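You operate a simulated robot arm through the tools that you are given. There is no shell and no other tool.

You run a simulated robot arm. Do the job below in one go: nothing can be reset, and whatever is moved stays where it is left.

TASK
Put things in order on the top of the wooden crate. At the end: the yellow spring stands on top of the gold brass bush; the injector from the top of the wooden crate stands where the grey bush stood; the grey bush from the top of the wooden crate stands on top of the grey flange; the grey pin from the top of the wooden crate stands where the injector stood; whatever was shut is shut again. Leave all else as you found it, and nothing knocked over.

Only the result counts: the job must be done as asked and must still hold three seconds after the hand-in. Knocking over, shifting, dropping, spilling or breaking anything else fails it.

THE ROBOT
A 6-joint arm with a two-finger parallel gripper, fixed in place. Base frame: the origin is at the foot of the arm, x ahead of it, y to its left, z up; the work surface is at about z = 0. Lengths are in m, angles in degrees, forces in N, time in s.
With the tool pointing down near the work surface it reaches from about 0.16 to 0.42 m from the base axis. Its first joint turns from -66.0 to 66.0 degrees. Payload 1.57 kg.
Tool frame: the origin (TCP) lies between the finger pads and is the grasp point; the fingertips stand 0.03 m ahead of it; z points along the fingers, y is the line along which they close. Largest opening 0.08 m; finger width 0.017, thickness 0.012; the body of the gripper, 0.04 by 0.082 m, starts 0.08 m behind the TCP.
Orientation is that of the tool frame in the base frame, as a unit quaternion [x, y, z, w]. With the fingers straight down and closing along the base's y, the tool's x points along the base's -x, its y along +y and its z along -z.

THE INTERFACE
- The arm moves only by the tool play_rows. Its argument "moves" is a list of rows, each a list of 3 entries, a list of its own where there are three numbers: the turn, a rotation vector about the base's x, y, z in degrees, then the shift along the base's x, y, z in m, then the finger opening in m, from 0 to 0.08. In form: [[[ax, ay, az], [x, y, z], grip], ...]. A call has 1 to 20 rows; each row is the pose to reach, as a shift and turn from the pose commanded when the call began. Each row takes 0.2 s and may step no farther than 0.05 m and 8.6 degrees from the row before; otherwise, or with a gripper value out of range, the whole call is refused. A pose out of reach is approached as far as the arm can. The call stops where the force on the tool passes 40 N (or 10 N more than at its start, if that is more) or the arm is blocked; 0.2 s more then pass. The fingers move at their own pace (about 0.153 m/s each) and stop on an object; they squeeze with about 32 N. The grip force told is the motor's: it shows also when the fingers shut on nothing. Time passes only in rows, and 0.2 s behind the last, so rows that repeat a pose let the fingers close. It gives the time, the measured TCP pose, the force on the tool (base axes), the opening and the grip force at its end, in the units of the frame above (readings bear some noise), with the torque about the TCP (base axes, N m) and any sound that the robot's microphone picked up.
- Cameras (640 x 400 px; columns grow to the right, rows downward): "scene" is fixed at [0.0483, -0.3273, 0.426]; the picture's right is [0.84, -0.54, 0.00], its down [-0.30, -0.47, -0.83] and it looks along [0.45, 0.70, -0.56] (base axes); focal length 288 px, centre (320, 200). "wrist" rides on the gripper at [0.072, -0.007, -0.122] in the tool frame; the picture's right is [0.09, 1.00, 0.00], its down [-0.84, 0.08, -0.54] and it looks along [-0.54, 0.05, 0.84] (tool axes); focal length 238 px, centre (320, 200). There is no depth. A picture from a camera that has moved, and an enlarged one, comes with that camera's place and axes in the base frame and with its lens.
- capture(camera): a new picture of that camera. It takes no simulated time.
- close_up(camera, box): a new picture of the part [left, top, right, bottom] of that camera's present view, enlarged. It takes no simulated time.
- job_done(): hands the job in; it is judged then, once.

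Places have to be worked out from the pictures, the camera data and where the tool is seen. Open the gripper and draw the arm clear of the work before you hand the job in, unless the task says otherwise.

The tools are called as a command line: name --argument value ..., lists and objects as JSON in quotes. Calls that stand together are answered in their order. play_rows: Moves the arm, as the interface text tells. Its arguments: {"type":"object","properties":{"moves":{"type":"array"}},"required":["moves"]} The other tools are called the same way: capture (camera) takes a picture; close_up (camera, box) takes an enlarged picture of a part of a camera's view; job_done () hands the job in.

At the start:

```text
time: 0.0
ee_pos: [0.1953, 0.1218, 0.282]
ee_rot: [-0.001, 1.0, 0.0, 0.001]
contact_force: [0.2, -0.7, -0.3]
moment: [-0.01, 0.0, 0.03]
gripper_width: 0.08
grip_force: 0.0
```

scene: 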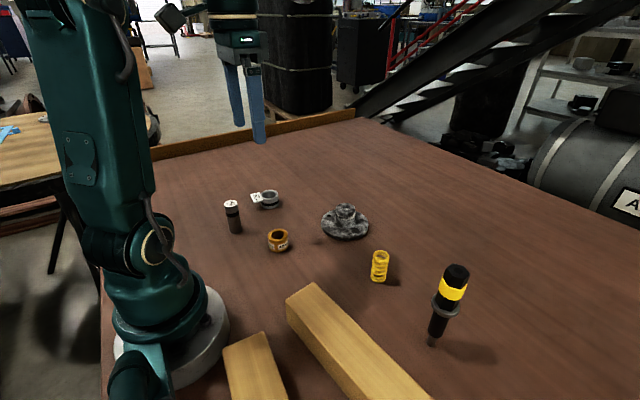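
wrist: 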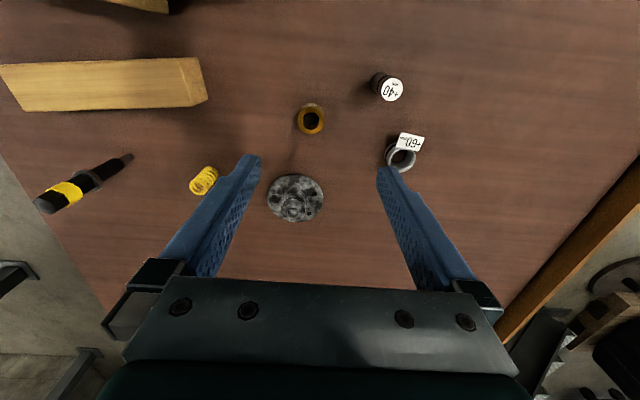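

I'll look closer at all objects first before moving anything.

close_up --camera "scene" --box '[200, 170, 360, 270]'

close_up --camera "scene" --box '[310, 190, 518, 360]'

close_up --camera "wrist" --box '[240, 50, 480, 230]'

close_up --camera "wrist" --box '[0, 30, 260, 230]'

```text
4.00 times, centred on (280, 220) of scene
camera zoom: at [0.0483, -0.3273, 0.426], right [0.84, -0.54, 0.0], down [-0.3, -0.47, -0.83], along [0.45, 0.7, -0.56], focal length 1152 px, centre (480, 120)
```

zoom: 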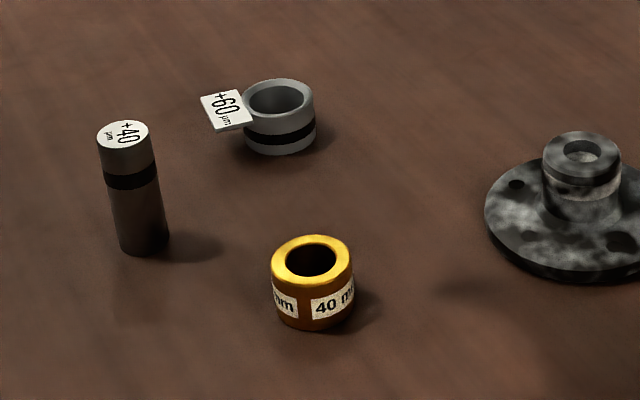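

```text
2.35 times, centred on (414, 275) of scene
camera zoom: at [0.0483, -0.3273, 0.426], right [0.84, -0.54, 0.0], down [-0.3, -0.47, -0.83], along [0.45, 0.7, -0.56], focal length 678 px, centre (99, 24)
```

zoom: 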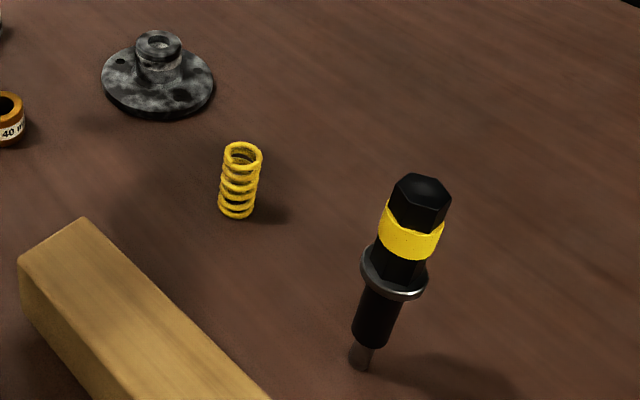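

```text
2.22 times, centred on (360, 140) of wrist
camera zoom: at [0.1224, 0.1148, 0.4056], right [-0.09, 1.0, 0.0], down [0.84, 0.08, 0.54], along [0.54, 0.05, -0.84], focal length 530 px, centre (231, 333)
```

zoom: 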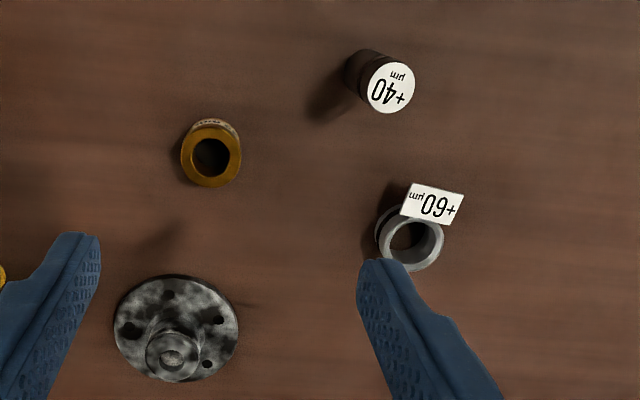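

```text
2.00 times, centred on (130, 130) of wrist
camera zoom: at [0.1224, 0.1148, 0.4056], right [-0.09, 1.0, 0.0], down [0.84, 0.08, 0.54], along [0.54, 0.05, -0.84], focal length 477 px, centre (700, 340)
```

zoom: 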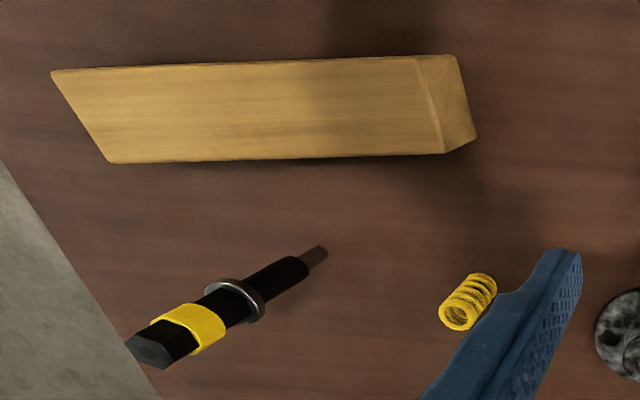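

The work surface holds everything: I estimate the grey bush near (0.27, 0.26), the flange (0.385, 0.084), the brass bush (0.216, 0.10), the pin (0.161, 0.205), the spring (0.34, -0.074) and the injector (0.318, -0.213, about 0.16 tall). First I move above the grey bush to look at it and its tag.

play_rows --moves '[[[0, 0, 0], [0.015, 0.028, -0.024], 0.08], [[0, 0, 0], [0.03, 0.056, -0.05], 0.08], [[0, 0, 0], [0.045, 0.084, -0.076], 0.08], [[0, 0, 0], [0.06, 0.112, -0.1], 0.08], [[0, 0, 0], [0.075, 0.138, -0.12], 0.08], [[0, 0, 0], [0.075, 0.138, -0.12], 0.08]]'

capture --camera "wrist"

close_up --camera "wrist" --box '[240, 100, 400, 200]'

capture --camera "scene"

```text
time: 1.4
ee_pos: [0.2698, 0.2602, 0.1627]
ee_rot: [0.001, 1.0, 0.0, 0.0]
contact_force: [-0.5, -0.1, -0.1]
moment: [0.04, 0.04, 0.02]
gripper_width: 0.0802
grip_force: 0.0
```

```text
taken
camera wrist: at [0.1979, 0.2531, 0.2849], right [-0.09, 1.0, 0.0], down [0.84, 0.08, 0.54], along [0.54, 0.05, -0.84], focal length 238 px, centre (320, 200)
```

wrist: 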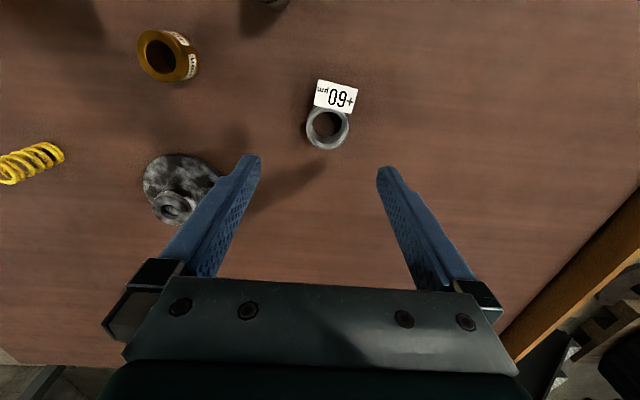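

```text
4.00 times, centred on (320, 150) of wrist
camera zoom: at [0.1979, 0.2531, 0.2849], right [-0.09, 1.0, 0.0], down [0.84, 0.08, 0.54], along [0.54, 0.05, -0.84], focal length 953 px, centre (320, 400)
```

zoom: 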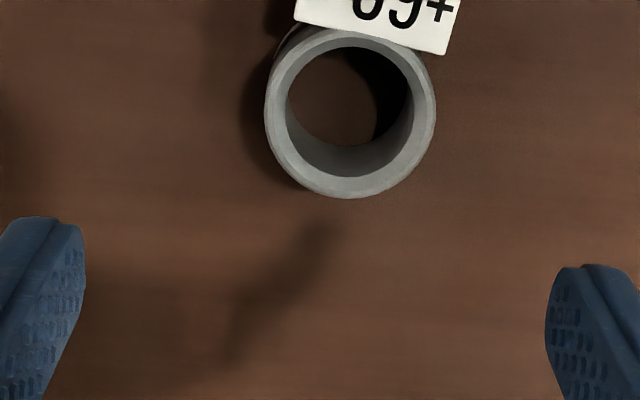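

```text
taken
```

scene: 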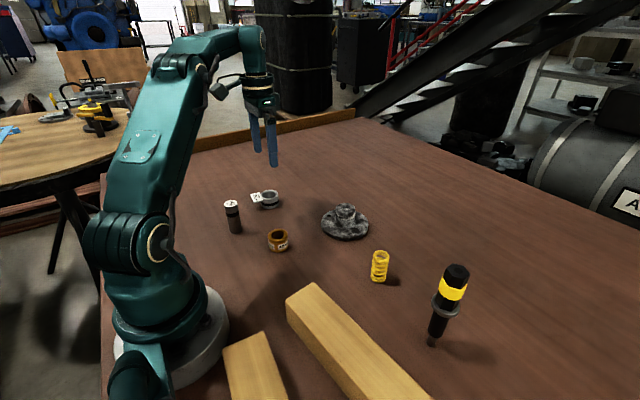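

The bush top centre works out to about (0.270, 0.267), with the tag pointing towards -x and slightly +y. I'll yaw -15° so the fingers close clear of the tag, drop to z≈0.09, then check alignment.

play_rows --moves '[[[0, 0, -7.5], [0, 0.003, -0.02], 0.08], [[0, 0, -15], [0, 0.007, -0.045], 0.08], [[0, 0, -15], [0, 0.007, -0.075], 0.08], [[0, 0, -15], [0, 0.007, -0.075], 0.08]]'

capture --camera "wrist"

close_up --camera "wrist" --box '[240, 100, 400, 200]'

close_up --camera "scene" --box '[210, 120, 370, 220]'

```text
time: 2.4
ee_pos: [0.2704, 0.267, 0.0862]
ee_rot: [0.131, 0.991, 0.0, 0.0]
contact_force: [-0.1, -0.6, -0.2]
moment: [-0.03, -0.03, -0.02]
gripper_width: 0.0801
grip_force: 0.1
```

```text
taken
camera wrist: at [0.1997, 0.2786, 0.21], right [0.17, 0.99, 0.0], down [0.83, -0.14, 0.54], along [0.53, -0.09, -0.84], focal length 238 px, centre (320, 200)
```

wrist: 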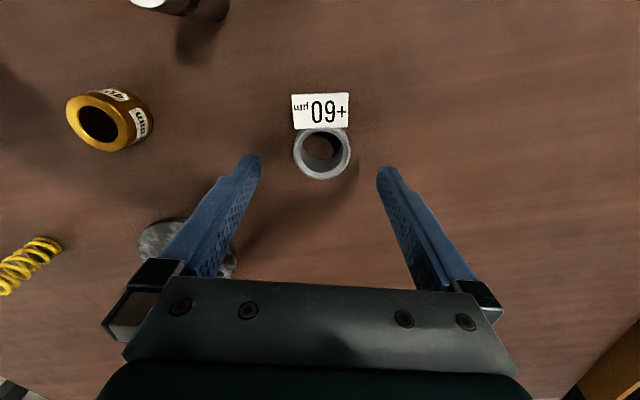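

```text
4.00 times, centred on (320, 150) of wrist
camera zoom: at [0.1997, 0.2786, 0.21], right [0.17, 0.99, 0.0], down [0.83, -0.14, 0.54], along [0.53, -0.09, -0.84], focal length 953 px, centre (320, 400)
```

zoom: 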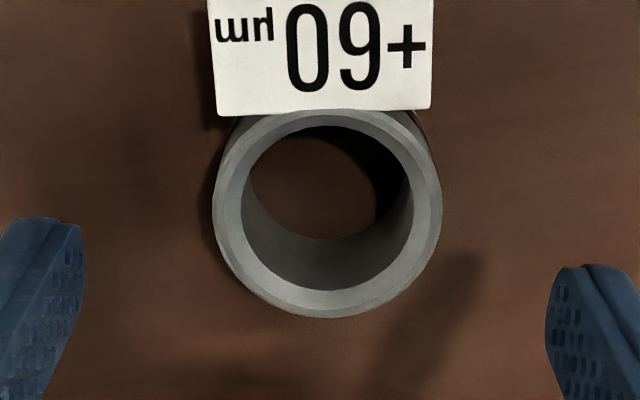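

```text
4.00 times, centred on (290, 170) of scene
camera zoom: at [0.0483, -0.3273, 0.426], right [0.84, -0.54, 0.0], down [-0.3, -0.47, -0.83], along [0.45, 0.7, -0.56], focal length 1152 px, centre (440, 320)
```

zoom: 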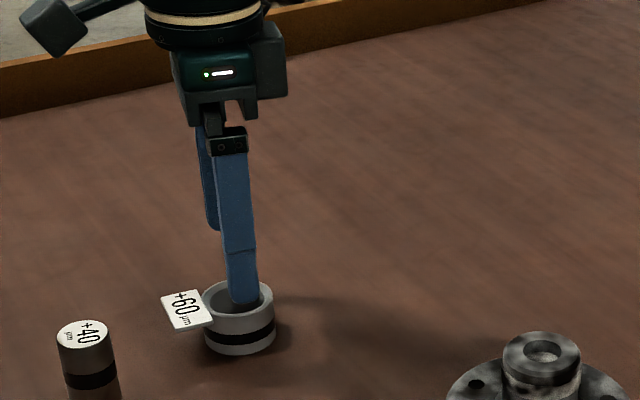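

Tag is now squarely behind, and the ring centre is within about 1.5 mm of the tool axis, at base (0.269, 0.268). I descend to z≈0.036, close, and lift slightly.

play_rows --moves '[[[0, 0, 0], [-0.001, 0.0005, -0.025], 0.08], [[0, 0, 0], [-0.001, 0.0005, -0.051], 0.08], [[0, 0, 0], [-0.001, 0.0005, -0.051], 0.04], [[0, 0, 0], [-0.001, 0.0005, -0.051], 0.03], [[0, 0, 0], [-0.001, 0.0005, -0.051], 0.03]]'

close_up --camera "wrist" --box '[220, 90, 420, 215]'

close_up --camera "scene" --box '[210, 140, 370, 240]'

```text
time: 3.6
ee_pos: [0.2688, 0.2672, 0.0361]
ee_rot: [0.131, 0.991, 0.0, 0.0]
contact_force: [-0.1, -0.1, 0.2]
moment: [0.02, -0.06, -0.05]
gripper_width: 0.0446
grip_force: 31.4
```

```text
3.20 times, centred on (320, 152) of wrist
camera zoom: at [0.1985, 0.2793, 0.1588], right [0.17, 0.99, 0.0], down [0.83, -0.14, 0.54], along [0.53, -0.09, -0.84], focal length 763 px, centre (320, 352)
```

zoom: 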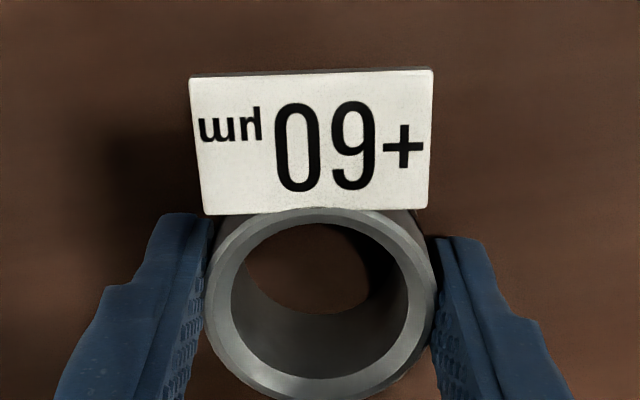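

```text
4.00 times, centred on (290, 190) of scene
camera zoom: at [0.0483, -0.3273, 0.426], right [0.84, -0.54, 0.0], down [-0.3, -0.47, -0.83], along [0.45, 0.7, -0.56], focal length 1152 px, centre (440, 240)
```

zoom: 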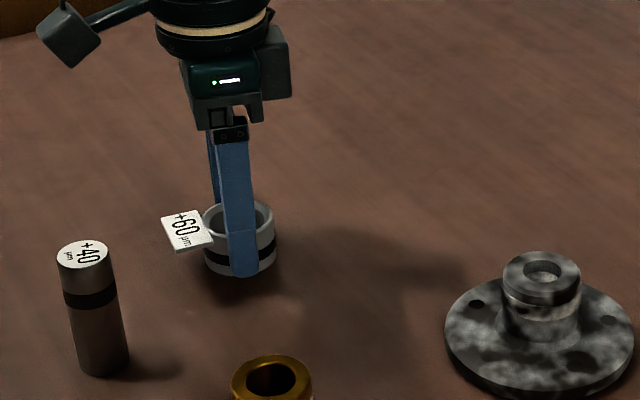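

Bush gripped at 0.0446 m, centred at (0.269, 0.267). I lift it and carry it to above my flange hub estimate (0.378, 0.090).

play_rows --moves '[[[0, 0, 0], [0, 0, 0.02], 0.03], [[0, 0, 0], [0, 0, 0.06], 0.03], [[0, 0, 0], [0, 0, 0.1], 0.03], [[0, 0, 0], [0.015, -0.025, 0.114], 0.03], [[0, 0, 0], [0.037, -0.06, 0.114], 0.03], [[0, 0, 0], [0.059, -0.096, 0.114], 0.03], [[0, 0, 0], [0.081, -0.132, 0.114], 0.03], [[0, 0, 0], [0.098, -0.16, 0.114], 0.03], [[0, 0, 0], [0.109, -0.177, 0.114], 0.03], [[0, 0, 0], [0.109, -0.177, 0.114], 0.03]]'

capture --camera "wrist"

close_up --camera "wrist" --box '[220, 80, 420, 205]'

close_up --camera "scene" --box '[260, 140, 420, 240]'

```text
time: 5.8
ee_pos: [0.3778, 0.0882, 0.1491]
ee_rot: [0.131, 0.991, -0.001, 0.0]
contact_force: [-0.7, 0.6, -0.6]
moment: [-0.01, -0.04, 0.0]
gripper_width: 0.0443
grip_force: 32.1
```

```text
taken
camera wrist: at [0.3061, 0.1011, 0.2722], right [0.17, 0.99, 0.0], down [0.83, -0.14, 0.54], along [0.53, -0.09, -0.84], focal length 238 px, centre (320, 200)
```

wrist: 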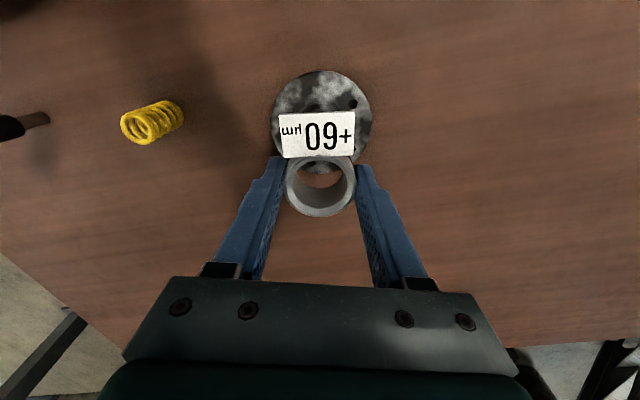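

```text
3.20 times, centred on (320, 142) of wrist
camera zoom: at [0.3061, 0.1011, 0.2722], right [0.17, 0.99, 0.0], down [0.83, -0.14, 0.54], along [0.53, -0.09, -0.84], focal length 763 px, centre (320, 384)
```

zoom: 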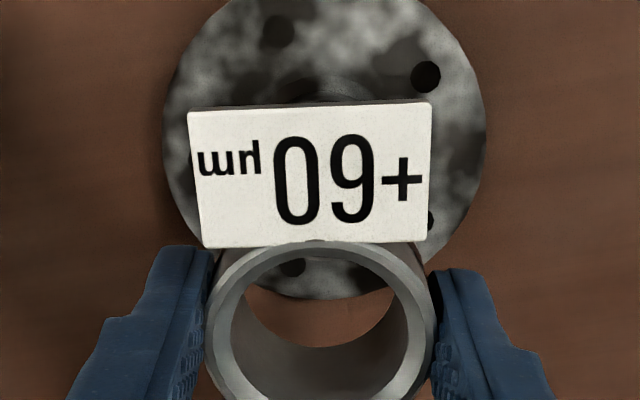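

```text
4.00 times, centred on (340, 190) of scene
camera zoom: at [0.0483, -0.3273, 0.426], right [0.84, -0.54, 0.0], down [-0.3, -0.47, -0.83], along [0.45, 0.7, -0.56], focal length 1152 px, centre (240, 240)
```

zoom: 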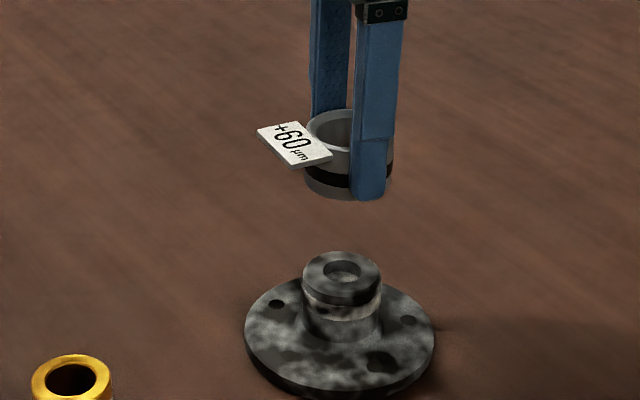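

The tag hides the hub from this view. The plate edges put its centre around (0.380, 0.090), so I shift sideways in y to see the hub directly and measure it.

play_rows --moves '[[[0, 0, 0], [0, 0.035, 0], 0.03], [[0, 0, 0], [0, 0.075, 0], 0.03], [[0, 0, 0], [0, 0.075, 0], 0.03]]'

close_up --camera "wrist" --box '[180, 70, 340, 170]'

close_up --camera "scene" --box '[260, 140, 420, 240]'

```text
time: 6.6
ee_pos: [0.363, 0.1567, 0.145]
ee_rot: [0.131, 0.991, 0.0, 0.0]
contact_force: [0.6, 0.6, -1.4]
moment: [0.0, -0.03, -0.02]
gripper_width: 0.0444
grip_force: 31.9
out of reach, approached as far as the arm can: row 1, 2, 3
```

```text
4.00 times, centred on (260, 120) of wrist
camera zoom: at [0.2917, 0.1698, 0.2682], right [0.17, 0.99, 0.0], down [0.83, -0.14, 0.54], along [0.53, -0.09, -0.84], focal length 953 px, centre (560, 520)
```

zoom: 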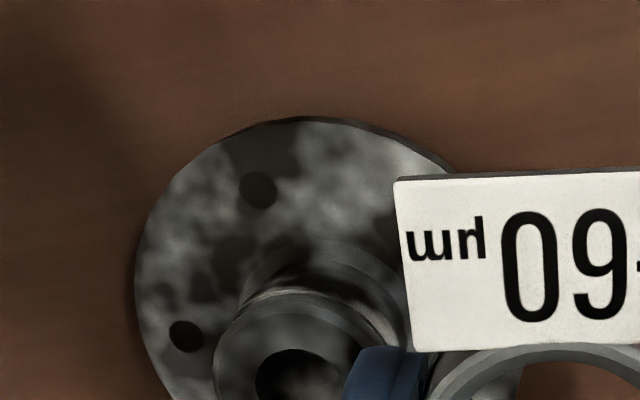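

```text
4.00 times, centred on (340, 190) of scene
camera zoom: at [0.0483, -0.3273, 0.426], right [0.84, -0.54, 0.0], down [-0.3, -0.47, -0.83], along [0.45, 0.7, -0.56], focal length 1152 px, centre (240, 240)
```

zoom: 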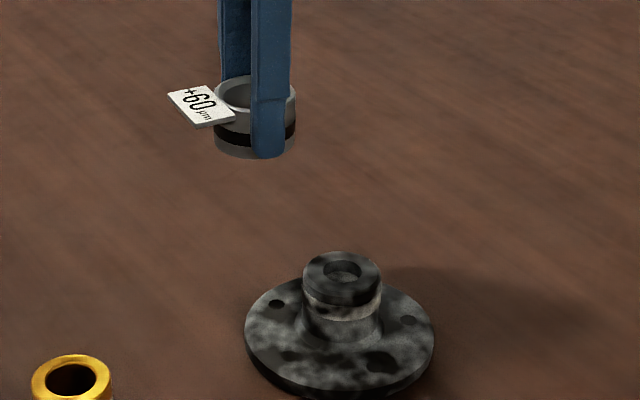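

The arm is at its reach limit here (r≈0.395 m at this height), but the hub is visible. I take a close-up that contains the full hub.

close_up --camera "wrist" --box '[190, 90, 350, 190]'

```text
4.00 times, centred on (270, 140) of wrist
camera zoom: at [0.2917, 0.1698, 0.2682], right [0.17, 0.99, 0.0], down [0.83, -0.14, 0.54], along [0.53, -0.09, -0.84], focal length 953 px, centre (520, 440)
```

zoom: 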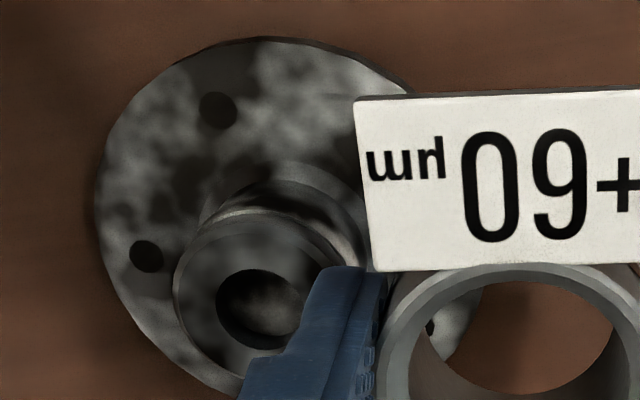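

From this view the hub centre is (0.379, 0.089), agreeing with the plate. I go back over it and check the measured pose before lowering.

play_rows --moves '[[[0, 0, 0], [0.001, -0.037, -0.005], 0.03], [[0, 0, 0], [0.002, -0.076, -0.02], 0.03], [[0, 0, 0], [0.002, -0.076, -0.035], 0.03], [[0, 0, 0], [0.002, -0.076, -0.035], 0.03]]'

close_up --camera "scene" --box '[280, 150, 408, 250]'

```text
time: 7.6
ee_pos: [0.3649, 0.0815, 0.1084]
ee_rot: [0.131, 0.991, 0.0, 0.0]
contact_force: [-0.5, 0.3, -0.4]
moment: [0.0, -0.03, 0.03]
gripper_width: 0.0444
grip_force: 31.7
```

```text
4.00 times, centred on (344, 200) of scene
camera zoom: at [0.0483, -0.3273, 0.426], right [0.84, -0.54, 0.0], down [-0.3, -0.47, -0.83], along [0.45, 0.7, -0.56], focal length 1152 px, centre (224, 200)
```

zoom: 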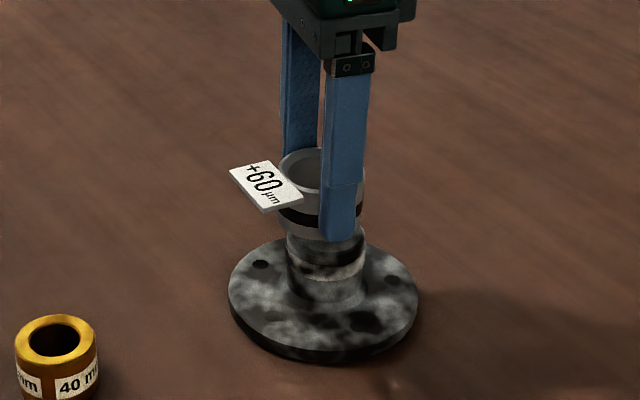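

The commanded pose was clamped, so I'm at (0.365, 0.0815). I correct to (0.3805, 0.0886) and lower slightly to z≈0.098, then look.

play_rows --moves '[[[0, 0, 0], [0.0156, 0.0071, 0], 0.03], [[0, 0, 0], [0.0156, 0.0071, -0.008], 0.03], [[0, 0, 0], [0.0156, 0.0071, -0.008], 0.03]]'

close_up --camera "scene" --box '[305, 170, 385, 220]'

close_up --camera "wrist" --box '[240, 80, 400, 205]'

```text
time: 8.4
ee_pos: [0.379, 0.089, 0.0992]
ee_rot: [0.131, 0.991, 0.0, 0.0]
contact_force: [0.0, -0.9, -0.2]
moment: [0.0, 0.01, -0.02]
gripper_width: 0.0442
grip_force: 32.1
```

```text
8.00 times, centred on (345, 195) of scene
camera zoom: at [0.0483, -0.3273, 0.426], right [0.84, -0.54, 0.0], down [-0.3, -0.47, -0.83], along [0.45, 0.7, -0.56], focal length 2304 px, centre (120, 240)
```

zoom: 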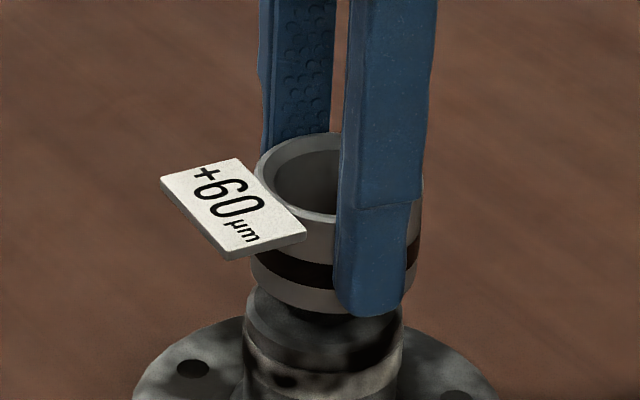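

```text
3.20 times, centred on (320, 142) of wrist
camera zoom: at [0.3085, 0.1014, 0.2234], right [0.17, 0.99, 0.0], down [0.83, -0.14, 0.54], along [0.53, -0.09, -0.84], focal length 763 px, centre (320, 384)
```

zoom: 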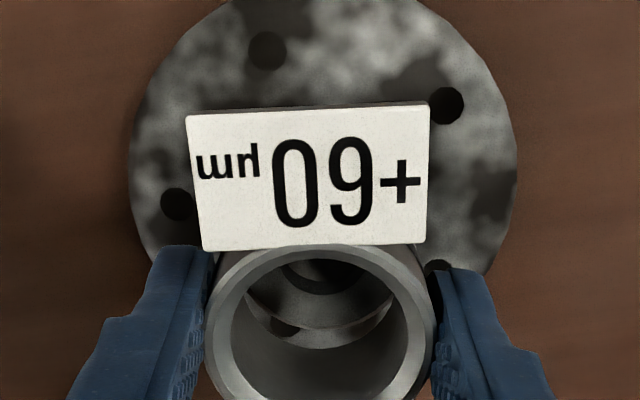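

Alignment estimates differ by a few mm because of the small height gap. I lower 6 mm more and compare edges again, with the gap nearly closed.

play_rows --moves '[[[0, 0, 0], [0, 0, -0.003], 0.03], [[0, 0, 0], [0, 0, -0.006], 0.03], [[0, 0, 0], [0, 0, -0.006], 0.03]]'

close_up --camera "scene" --box '[305, 180, 385, 230]'

close_up --camera "wrist" --box '[280, 140, 360, 210]'

```text
time: 9.2
ee_pos: [0.3797, 0.0883, 0.095]
ee_rot: [0.13, 0.991, 0.001, -0.001]
contact_force: [0.1, 0.6, -0.9]
moment: [-0.03, -0.04, -0.01]
gripper_width: 0.0446
grip_force: 32.3
```

```text
8.00 times, centred on (345, 205) of scene
camera zoom: at [0.0483, -0.3273, 0.426], right [0.84, -0.54, 0.0], down [-0.3, -0.47, -0.83], along [0.45, 0.7, -0.56], focal length 2304 px, centre (120, 160)
```

zoom: 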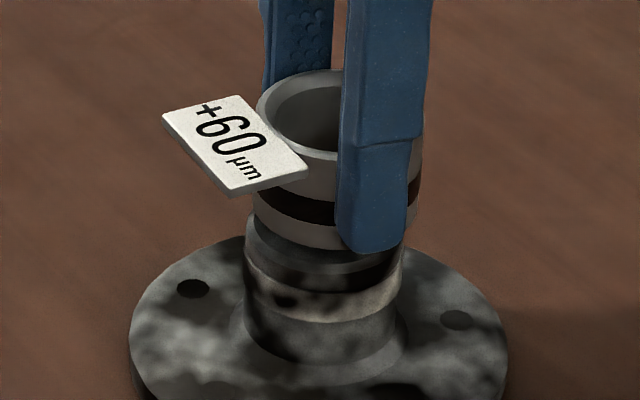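

```text
5.71 times, centred on (320, 175) of wrist
camera zoom: at [0.3085, 0.1005, 0.2185], right [0.17, 0.99, 0.0], down [0.83, -0.14, 0.54], along [0.53, -0.09, -0.84], focal length 1362 px, centre (320, 343)
```

zoom: 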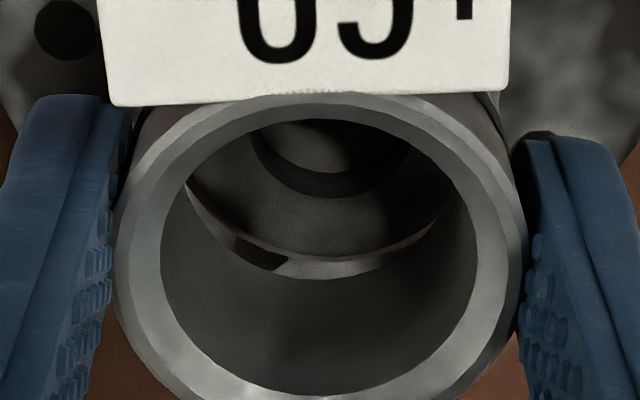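

Wrist and scene views agree within ~2 mm; I nudge by (-0.0008, +0.0025) and lower in small steps watching for contact.

play_rows --moves '[[[0, 0, 0], [-0.0008, 0.0025, 0], 0.03], [[0, 0, 0], [-0.0008, 0.0025, -0.002], 0.03], [[0, 0, 0], [-0.0008, 0.0025, -0.004], 0.03], [[0, 0, 0], [-0.0008, 0.0025, -0.004], 0.03]]'

close_up --camera "scene" --box '[305, 180, 385, 230]'

close_up --camera "wrist" --box '[280, 140, 360, 210]'

```text
time: 10.2
ee_pos: [0.379, 0.0905, 0.0913]
ee_rot: [0.13, 0.991, 0.001, 0.0]
contact_force: [0.0, -0.7, -0.7]
moment: [0.03, 0.0, 0.02]
gripper_width: 0.0443
grip_force: 31.7
```

```text
8.00 times, centred on (345, 205) of scene
camera zoom: at [0.0483, -0.3273, 0.426], right [0.84, -0.54, 0.0], down [-0.3, -0.47, -0.83], along [0.45, 0.7, -0.56], focal length 2304 px, centre (120, 160)
```

zoom: 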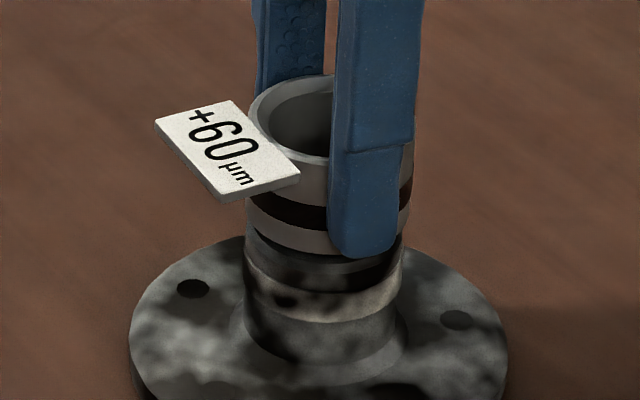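

```text
5.71 times, centred on (320, 175) of wrist
camera zoom: at [0.3078, 0.103, 0.2157], right [0.17, 0.99, 0.0], down [0.83, -0.14, 0.54], along [0.53, -0.09, -0.84], focal length 1362 px, centre (320, 343)
```

zoom: 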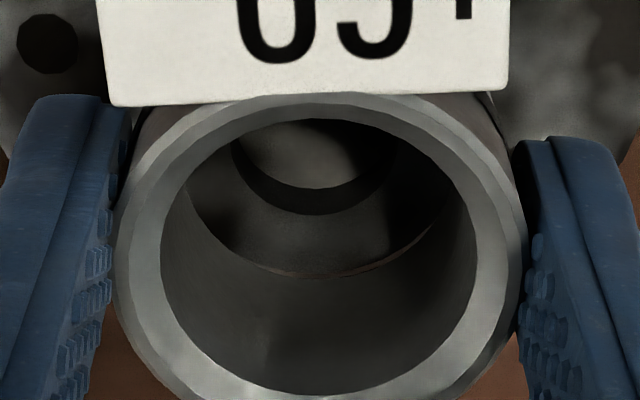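

Now aligned in both views. I keep lowering in 1 mm steps toward contact.

play_rows --moves '[[[0, 0, 0], [0, 0, -0.001], 0.03], [[0, 0, 0], [0, 0, -0.002], 0.03], [[0, 0, 0], [0, 0, -0.002], 0.03]]'

close_up --camera "scene" --box '[325, 195, 365, 220]'

```text
time: 11.0
ee_pos: [0.3792, 0.0899, 0.0902]
ee_rot: [0.13, 0.991, 0.0, 0.0]
contact_force: [0.0, -0.2, -0.7]
moment: [0.0, 0.0, 0.03]
gripper_width: 0.0444
grip_force: 32.0
```

```text
16.00 times, centred on (345, 208) of scene
camera zoom: at [0.0483, -0.3273, 0.426], right [0.84, -0.54, 0.0], down [-0.3, -0.47, -0.83], along [0.45, 0.7, -0.56], focal length 4609 px, centre (-80, 80)
```

zoom: 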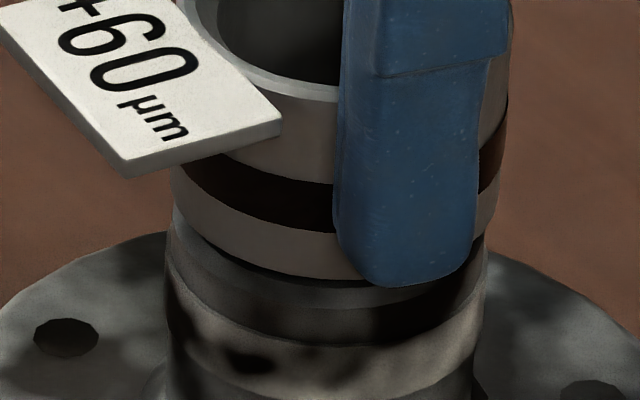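

A small gap remains (about 2 mm). I continue lowering by 1 mm steps.

play_rows --moves '[[[0, 0, 0], [0, 0, -0.001], 0.03], [[0, 0, 0], [0, 0, -0.002], 0.03], [[0, 0, 0], [0, 0, -0.002], 0.03]]'

close_up --camera "scene" --box '[325, 195, 365, 220]'

```text
time: 11.8
ee_pos: [0.3799, 0.0907, 0.0882]
ee_rot: [0.13, 0.991, 0.0, 0.0]
contact_force: [-0.1, -0.4, -0.9]
moment: [0.0, -0.01, -0.01]
gripper_width: 0.0443
grip_force: 32.0
```

```text
16.00 times, centred on (345, 208) of scene
camera zoom: at [0.0483, -0.3273, 0.426], right [0.84, -0.54, 0.0], down [-0.3, -0.47, -0.83], along [0.45, 0.7, -0.56], focal length 4609 px, centre (-80, 80)
```

zoom: 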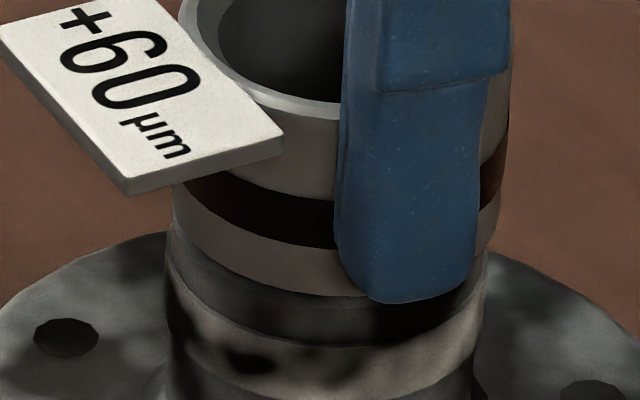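

The gap is closing; two more 1 mm steps while watching force.

play_rows --moves '[[[0, 0, 0], [0, 0, -0.001], 0.03], [[0, 0, 0], [0, 0, -0.001], 0.03]]'

close_up --camera "scene" --box '[325, 195, 365, 220]'

```text
time: 12.4
ee_pos: [0.3778, 0.0914, 0.0879]
ee_rot: [0.13, 0.991, 0.0, 0.0]
contact_force: [0.5, 0.4, 2.1]
moment: [0.01, -0.08, -0.03]
gripper_width: 0.0443
grip_force: 31.9
```

```text
16.00 times, centred on (345, 208) of scene
camera zoom: at [0.0483, -0.3273, 0.426], right [0.84, -0.54, 0.0], down [-0.3, -0.47, -0.83], along [0.45, 0.7, -0.56], focal length 4609 px, centre (-80, 80)
```

zoom: 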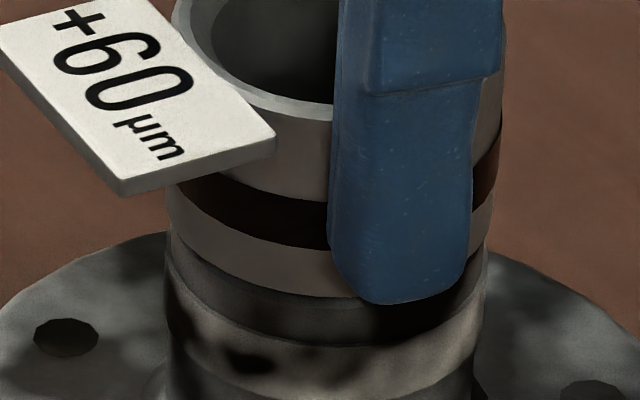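

Contact: force rose about 3 N and the bush sits on the hub. I release by opening to 0.065, then lift straight up.

play_rows --moves '[[[0, 0, 0], [0, 0, 0], 0.048], [[0, 0, 0], [0, 0, 0], 0.065], [[0, 0, 0], [0, 0, 0], 0.065]]'

close_up --camera "scene" --box '[305, 180, 385, 230]'

close_up --camera "wrist" --box '[260, 120, 380, 210]'

```text
time: 13.2
ee_pos: [0.3792, 0.0928, 0.0864]
ee_rot: [0.13, 0.991, 0.0, 0.0]
contact_force: [0.9, -0.4, 0.0]
moment: [-0.04, 0.01, 0.0]
gripper_width: 0.0652
grip_force: 0.0
```

```text
8.00 times, centred on (345, 205) of scene
camera zoom: at [0.0483, -0.3273, 0.426], right [0.84, -0.54, 0.0], down [-0.3, -0.47, -0.83], along [0.45, 0.7, -0.56], focal length 2304 px, centre (120, 160)
```

zoom: 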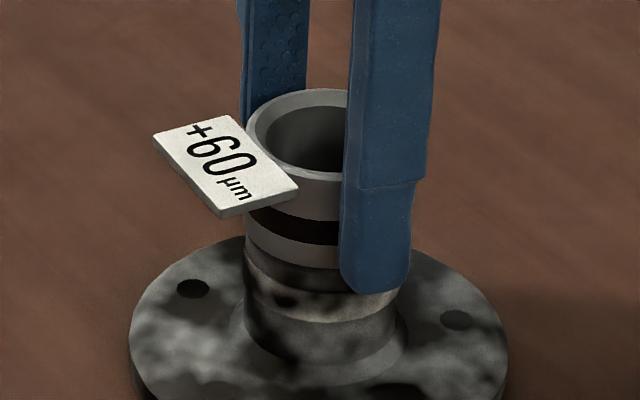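

```text
4.44 times, centred on (320, 165) of wrist
camera zoom: at [0.3074, 0.1034, 0.2108], right [0.17, 0.99, 0.0], down [0.83, -0.14, 0.54], along [0.53, -0.09, -0.84], focal length 1059 px, centre (320, 356)
```

zoom: 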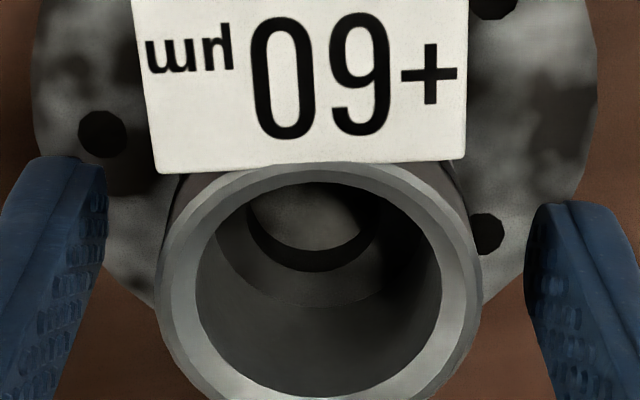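

The bush rests squarely on the hub. I lift straight up, retract inward, and swing towards the injector to look at its hex orientation.

play_rows --moves '[[[0, 0, 0], [0, 0, 0.02], 0.065], [[0, 0, 0], [0, 0, 0.045], 0.065], [[0, 0, 0], [-0.03, -0.01, 0.06], 0.065], [[0, 0, 0], [-0.065, -0.025, 0.07], 0.08], [[0, 0, 0], [-0.09, -0.06, 0.075], 0.08], [[0, 0, -6], [-0.11, -0.105, 0.075], 0.08], [[0, 0, -12], [-0.125, -0.15, 0.075], 0.08], [[0, 0, -18.7], [-0.135, -0.195, 0.075], 0.08], [[0, 0, -18.7], [-0.138, -0.24, 0.075], 0.08], [[0, 0, -18.7], [-0.138, -0.24, 0.075], 0.08]]'

capture --camera "wrist"

capture --camera "scene"

```text
time: 15.4
ee_pos: [0.2398, -0.1532, 0.1654]
ee_rot: [0.29, 0.957, 0.0, 0.0]
contact_force: [0.1, -0.3, 0.2]
moment: [-0.01, -0.05, 0.01]
gripper_width: 0.08
grip_force: 0.1
```

```text
taken
camera wrist: at [0.1755, -0.1183, 0.2887], right [0.48, 0.88, 0.0], down [0.74, -0.4, 0.54], along [0.48, -0.26, -0.84], focal length 238 px, centre (320, 200)
```

wrist: 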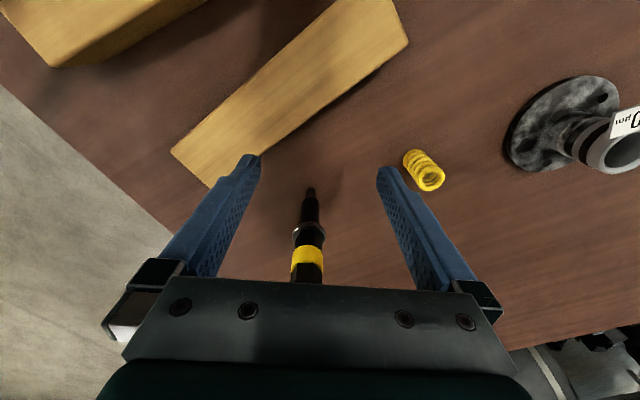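

```text
taken
```

scene: 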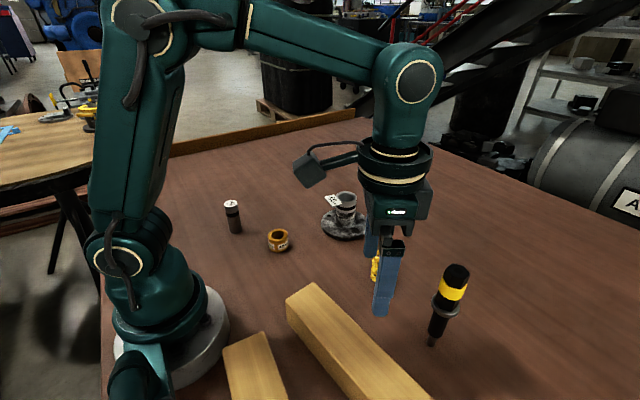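

The injector is lined up between the fingers. I zoom on it from both cameras to see its hex orientation and position.

close_up --camera "scene" --box '[420, 255, 484, 305]'

close_up --camera "wrist" --box '[260, 180, 380, 290]'

close_up --camera "scene" --box '[400, 290, 480, 360]'

```text
8.00 times, centred on (452, 280) of scene
camera zoom: at [0.0483, -0.3274, 0.426], right [0.84, -0.54, 0.0], down [-0.3, -0.47, -0.83], along [0.45, 0.7, -0.56], focal length 2304 px, centre (-736, -440)
```

zoom: 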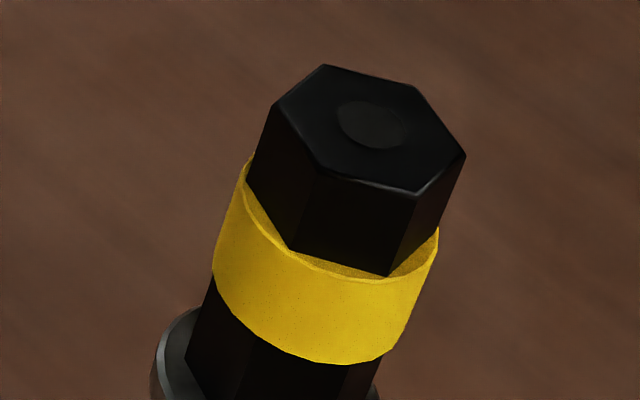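

```text
3.64 times, centred on (320, 235) of wrist
camera zoom: at [0.1755, -0.1183, 0.2887], right [0.48, 0.88, 0.0], down [0.74, -0.4, 0.54], along [0.48, -0.26, -0.84], focal length 867 px, centre (320, 73)
```

zoom: 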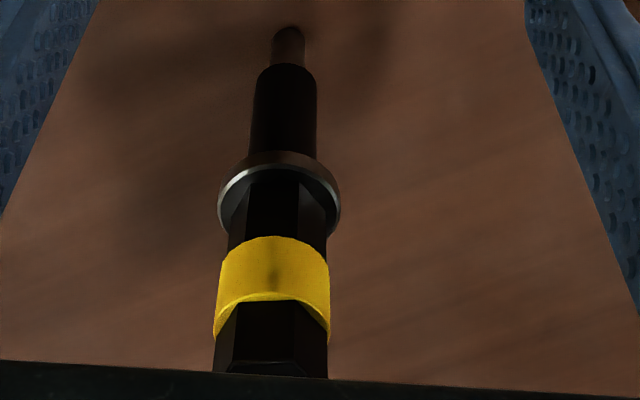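

```text
5.71 times, centred on (440, 325) of scene
camera zoom: at [0.0483, -0.3274, 0.426], right [0.84, -0.54, 0.0], down [-0.3, -0.47, -0.83], along [0.45, 0.7, -0.56], focal length 1646 px, centre (-366, -514)
```

zoom: 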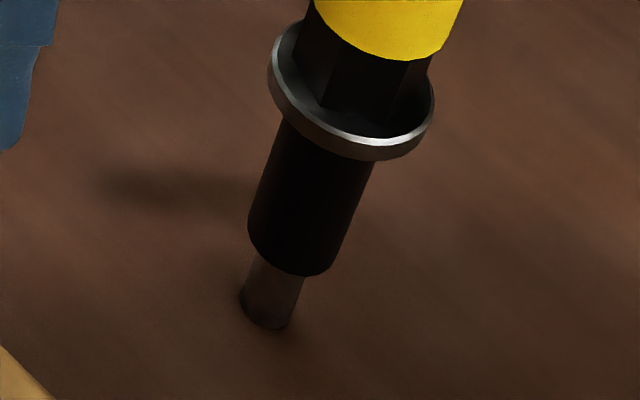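

The yellow ring centre is at z≈0.139, the collar top at z≈0.103, and the injector axis at about (0.317, -0.210). I lower to z 0.143 so the fingertips stay above the collar, then slide in partway horizontally and re-check alignment.

play_rows --moves '[[[0, 0, 0], [-0.0022, -0.0033, -0.0224], 0.08], [[0, 0, 0], [0.0144, -0.0144, -0.0224], 0.08], [[0, 0, 0], [0.0394, -0.031, -0.0224], 0.08], [[0, 0, 0], [0.0394, -0.031, -0.0224], 0.08]]'

capture --camera "wrist"

close_up --camera "scene" --box '[360, 220, 488, 320]'

```text
time: 16.4
ee_pos: [0.2786, -0.1827, 0.1424]
ee_rot: [0.289, 0.957, 0.001, 0.0]
contact_force: [-0.9, 0.0, -0.4]
moment: [0.0, -0.02, 0.06]
gripper_width: 0.08
grip_force: 0.1
```

```text
taken
camera wrist: at [0.2148, -0.1483, 0.2645], right [0.48, 0.88, 0.0], down [0.74, -0.4, 0.54], along [0.48, -0.26, -0.84], focal length 238 px, centre (320, 200)
```

wrist: 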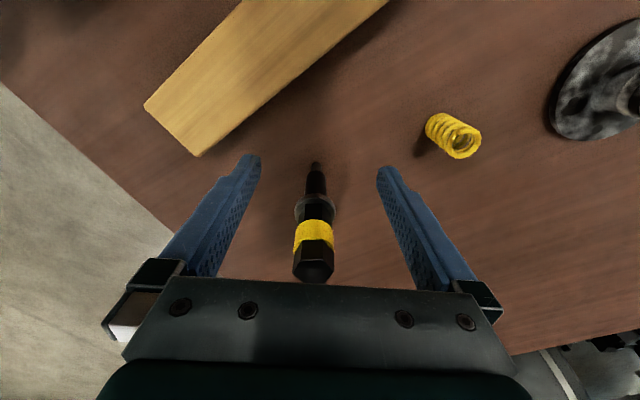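

```text
4.00 times, centred on (424, 270) of scene
camera zoom: at [0.0483, -0.3273, 0.426], right [0.84, -0.54, 0.0], down [-0.3, -0.47, -0.83], along [0.45, 0.7, -0.56], focal length 1152 px, centre (-96, -80)
```

zoom: 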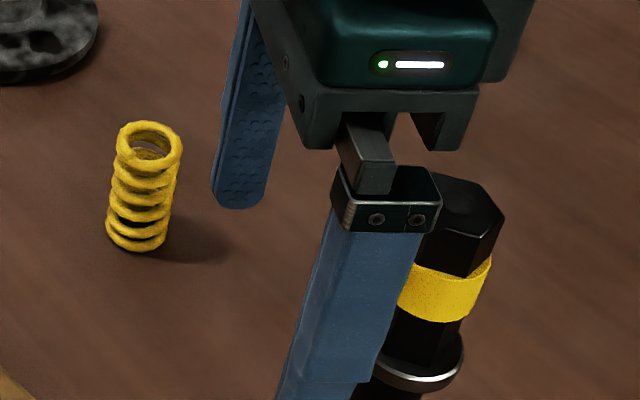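

Nearly aligned laterally (within 2 mm), with about 0.049 m left to advance. I slide in and check before closing.

play_rows --moves '[[[0, 0, 0], [0.014, -0.0102, 0.0005], 0.08], [[0, 0, 0], [0.028, -0.0198, 0.0005], 0.08], [[0, 0, 0], [0.04, -0.0284, 0.0005], 0.08], [[0, 0, 0], [0.04, -0.0284, 0.0005], 0.08]]'

capture --camera "wrist"

close_up --camera "scene" --box '[390, 240, 518, 340]'

```text
time: 17.4
ee_pos: [0.3187, -0.2083, 0.1385]
ee_rot: [0.29, 0.957, 0.0, 0.0]
contact_force: [-0.4, 0.3, 0.3]
moment: [0.0, 0.02, -0.02]
gripper_width: 0.0799
grip_force: 0.0
```

```text
taken
camera wrist: at [0.2566, -0.1746, 0.2635], right [0.48, 0.88, 0.0], down [0.74, -0.4, 0.54], along [0.48, -0.26, -0.84], focal length 238 px, centre (320, 200)
```

wrist: 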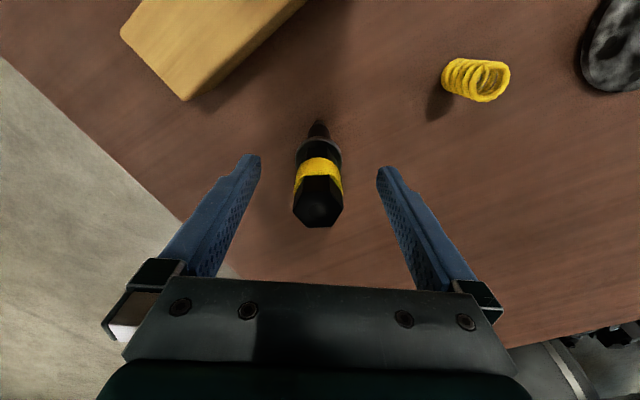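

```text
4.00 times, centred on (454, 290) of scene
camera zoom: at [0.0483, -0.3273, 0.426], right [0.84, -0.54, 0.0], down [-0.3, -0.47, -0.83], along [0.45, 0.7, -0.56], focal length 1152 px, centre (-216, -160)
```

zoom: 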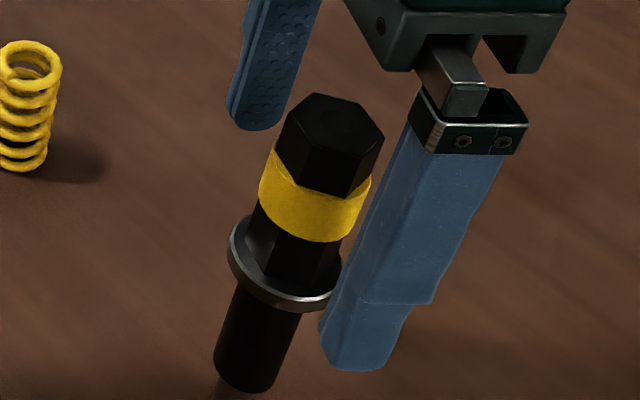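

Injector is centred at the TCP within 2 mm. I make a small lateral fix, raise 3 mm to stay clear of the collar, then close gradually.

play_rows --moves '[[[0, 0, 0], [-0.0008, -0.0013, 0.003], 0.08], [[0, 0, 0], [-0.0008, -0.0013, 0.003], 0.05], [[0, 0, 0], [-0.0008, -0.0013, 0.003], 0.036], [[0, 0, 0], [-0.0008, -0.0013, 0.003], 0.031], [[0, 0, 0], [-0.0008, -0.0013, 0.003], 0.031]]'

close_up --camera "wrist" --box '[250, 100, 400, 240]'

close_up --camera "scene" --box '[390, 240, 518, 360]'

```text
time: 18.6
ee_pos: [0.319, -0.2108, 0.1435]
ee_rot: [0.29, 0.957, 0.0, 0.0]
contact_force: [0.5, 0.7, -0.5]
moment: [-0.01, -0.01, -0.02]
gripper_width: 0.0309
grip_force: 0.2
```

```text
2.86 times, centred on (325, 170) of wrist
camera zoom: at [0.2563, -0.1757, 0.2669], right [0.48, 0.88, 0.0], down [0.74, -0.4, 0.54], along [0.48, -0.26, -0.84], focal length 681 px, centre (306, 286)
```

zoom: 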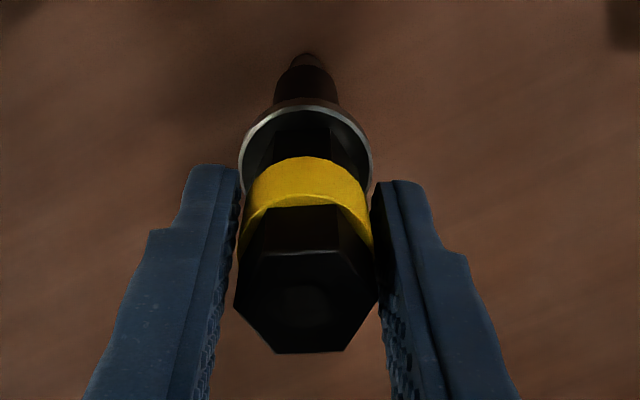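

```text
3.33 times, centred on (454, 300) of scene
camera zoom: at [0.0483, -0.3273, 0.426], right [0.84, -0.54, 0.0], down [-0.3, -0.47, -0.83], along [0.45, 0.7, -0.56], focal length 960 px, centre (-127, -133)
```

zoom: 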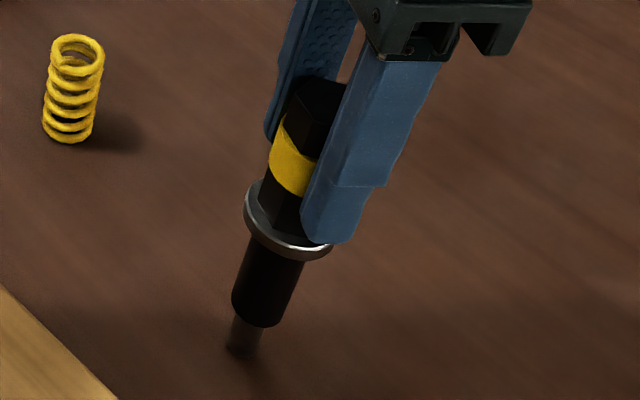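

Fingers straddle the ring symmetrically without disturbing it; the injector stands at about (0.3165, -0.2095). Now I squeeze and lift a little.

play_rows --moves '[[[0, 0, 0], [0, 0, 0], 0.028], [[0, 0, 0], [0, 0, 0], 0.02], [[0, 0, 0], [0, 0, 0], 0.015], [[0, 0, 0], [0, 0, 0.006], 0.015], [[0, 0, 0], [0, 0, 0.006], 0.015]]'

close_up --camera "wrist" --box '[250, 100, 400, 240]'

close_up --camera "scene" --box '[390, 240, 518, 360]'

```text
time: 19.8
ee_pos: [0.3194, -0.2098, 0.1495]
ee_rot: [0.289, 0.957, 0.0, 0.0]
contact_force: [0.5, -0.3, -3.4]
moment: [-0.1, 0.04, 0.0]
gripper_width: 0.0262
grip_force: 32.1
```

```text
2.86 times, centred on (325, 170) of wrist
camera zoom: at [0.2565, -0.1756, 0.273], right [0.48, 0.88, 0.0], down [0.74, -0.4, 0.54], along [0.48, -0.26, -0.84], focal length 681 px, centre (306, 286)
```

zoom: 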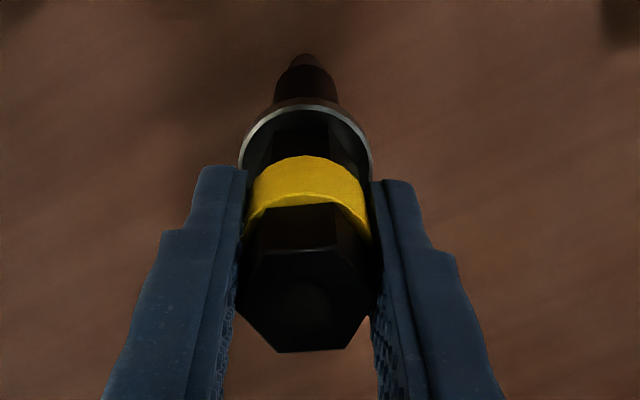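

```text
3.33 times, centred on (454, 300) of scene
camera zoom: at [0.0484, -0.3273, 0.426], right [0.84, -0.54, 0.0], down [-0.3, -0.47, -0.83], along [0.45, 0.7, -0.56], focal length 960 px, centre (-127, -133)
```

zoom: 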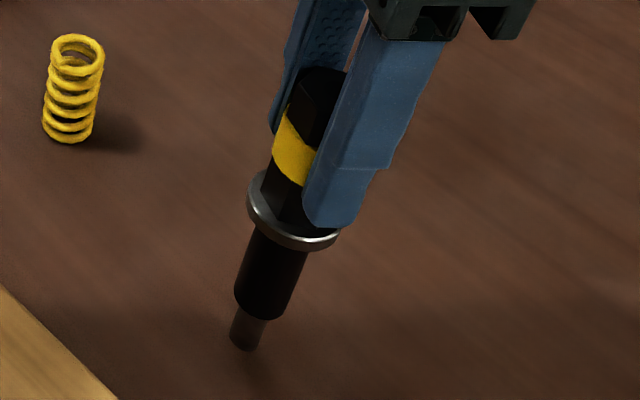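

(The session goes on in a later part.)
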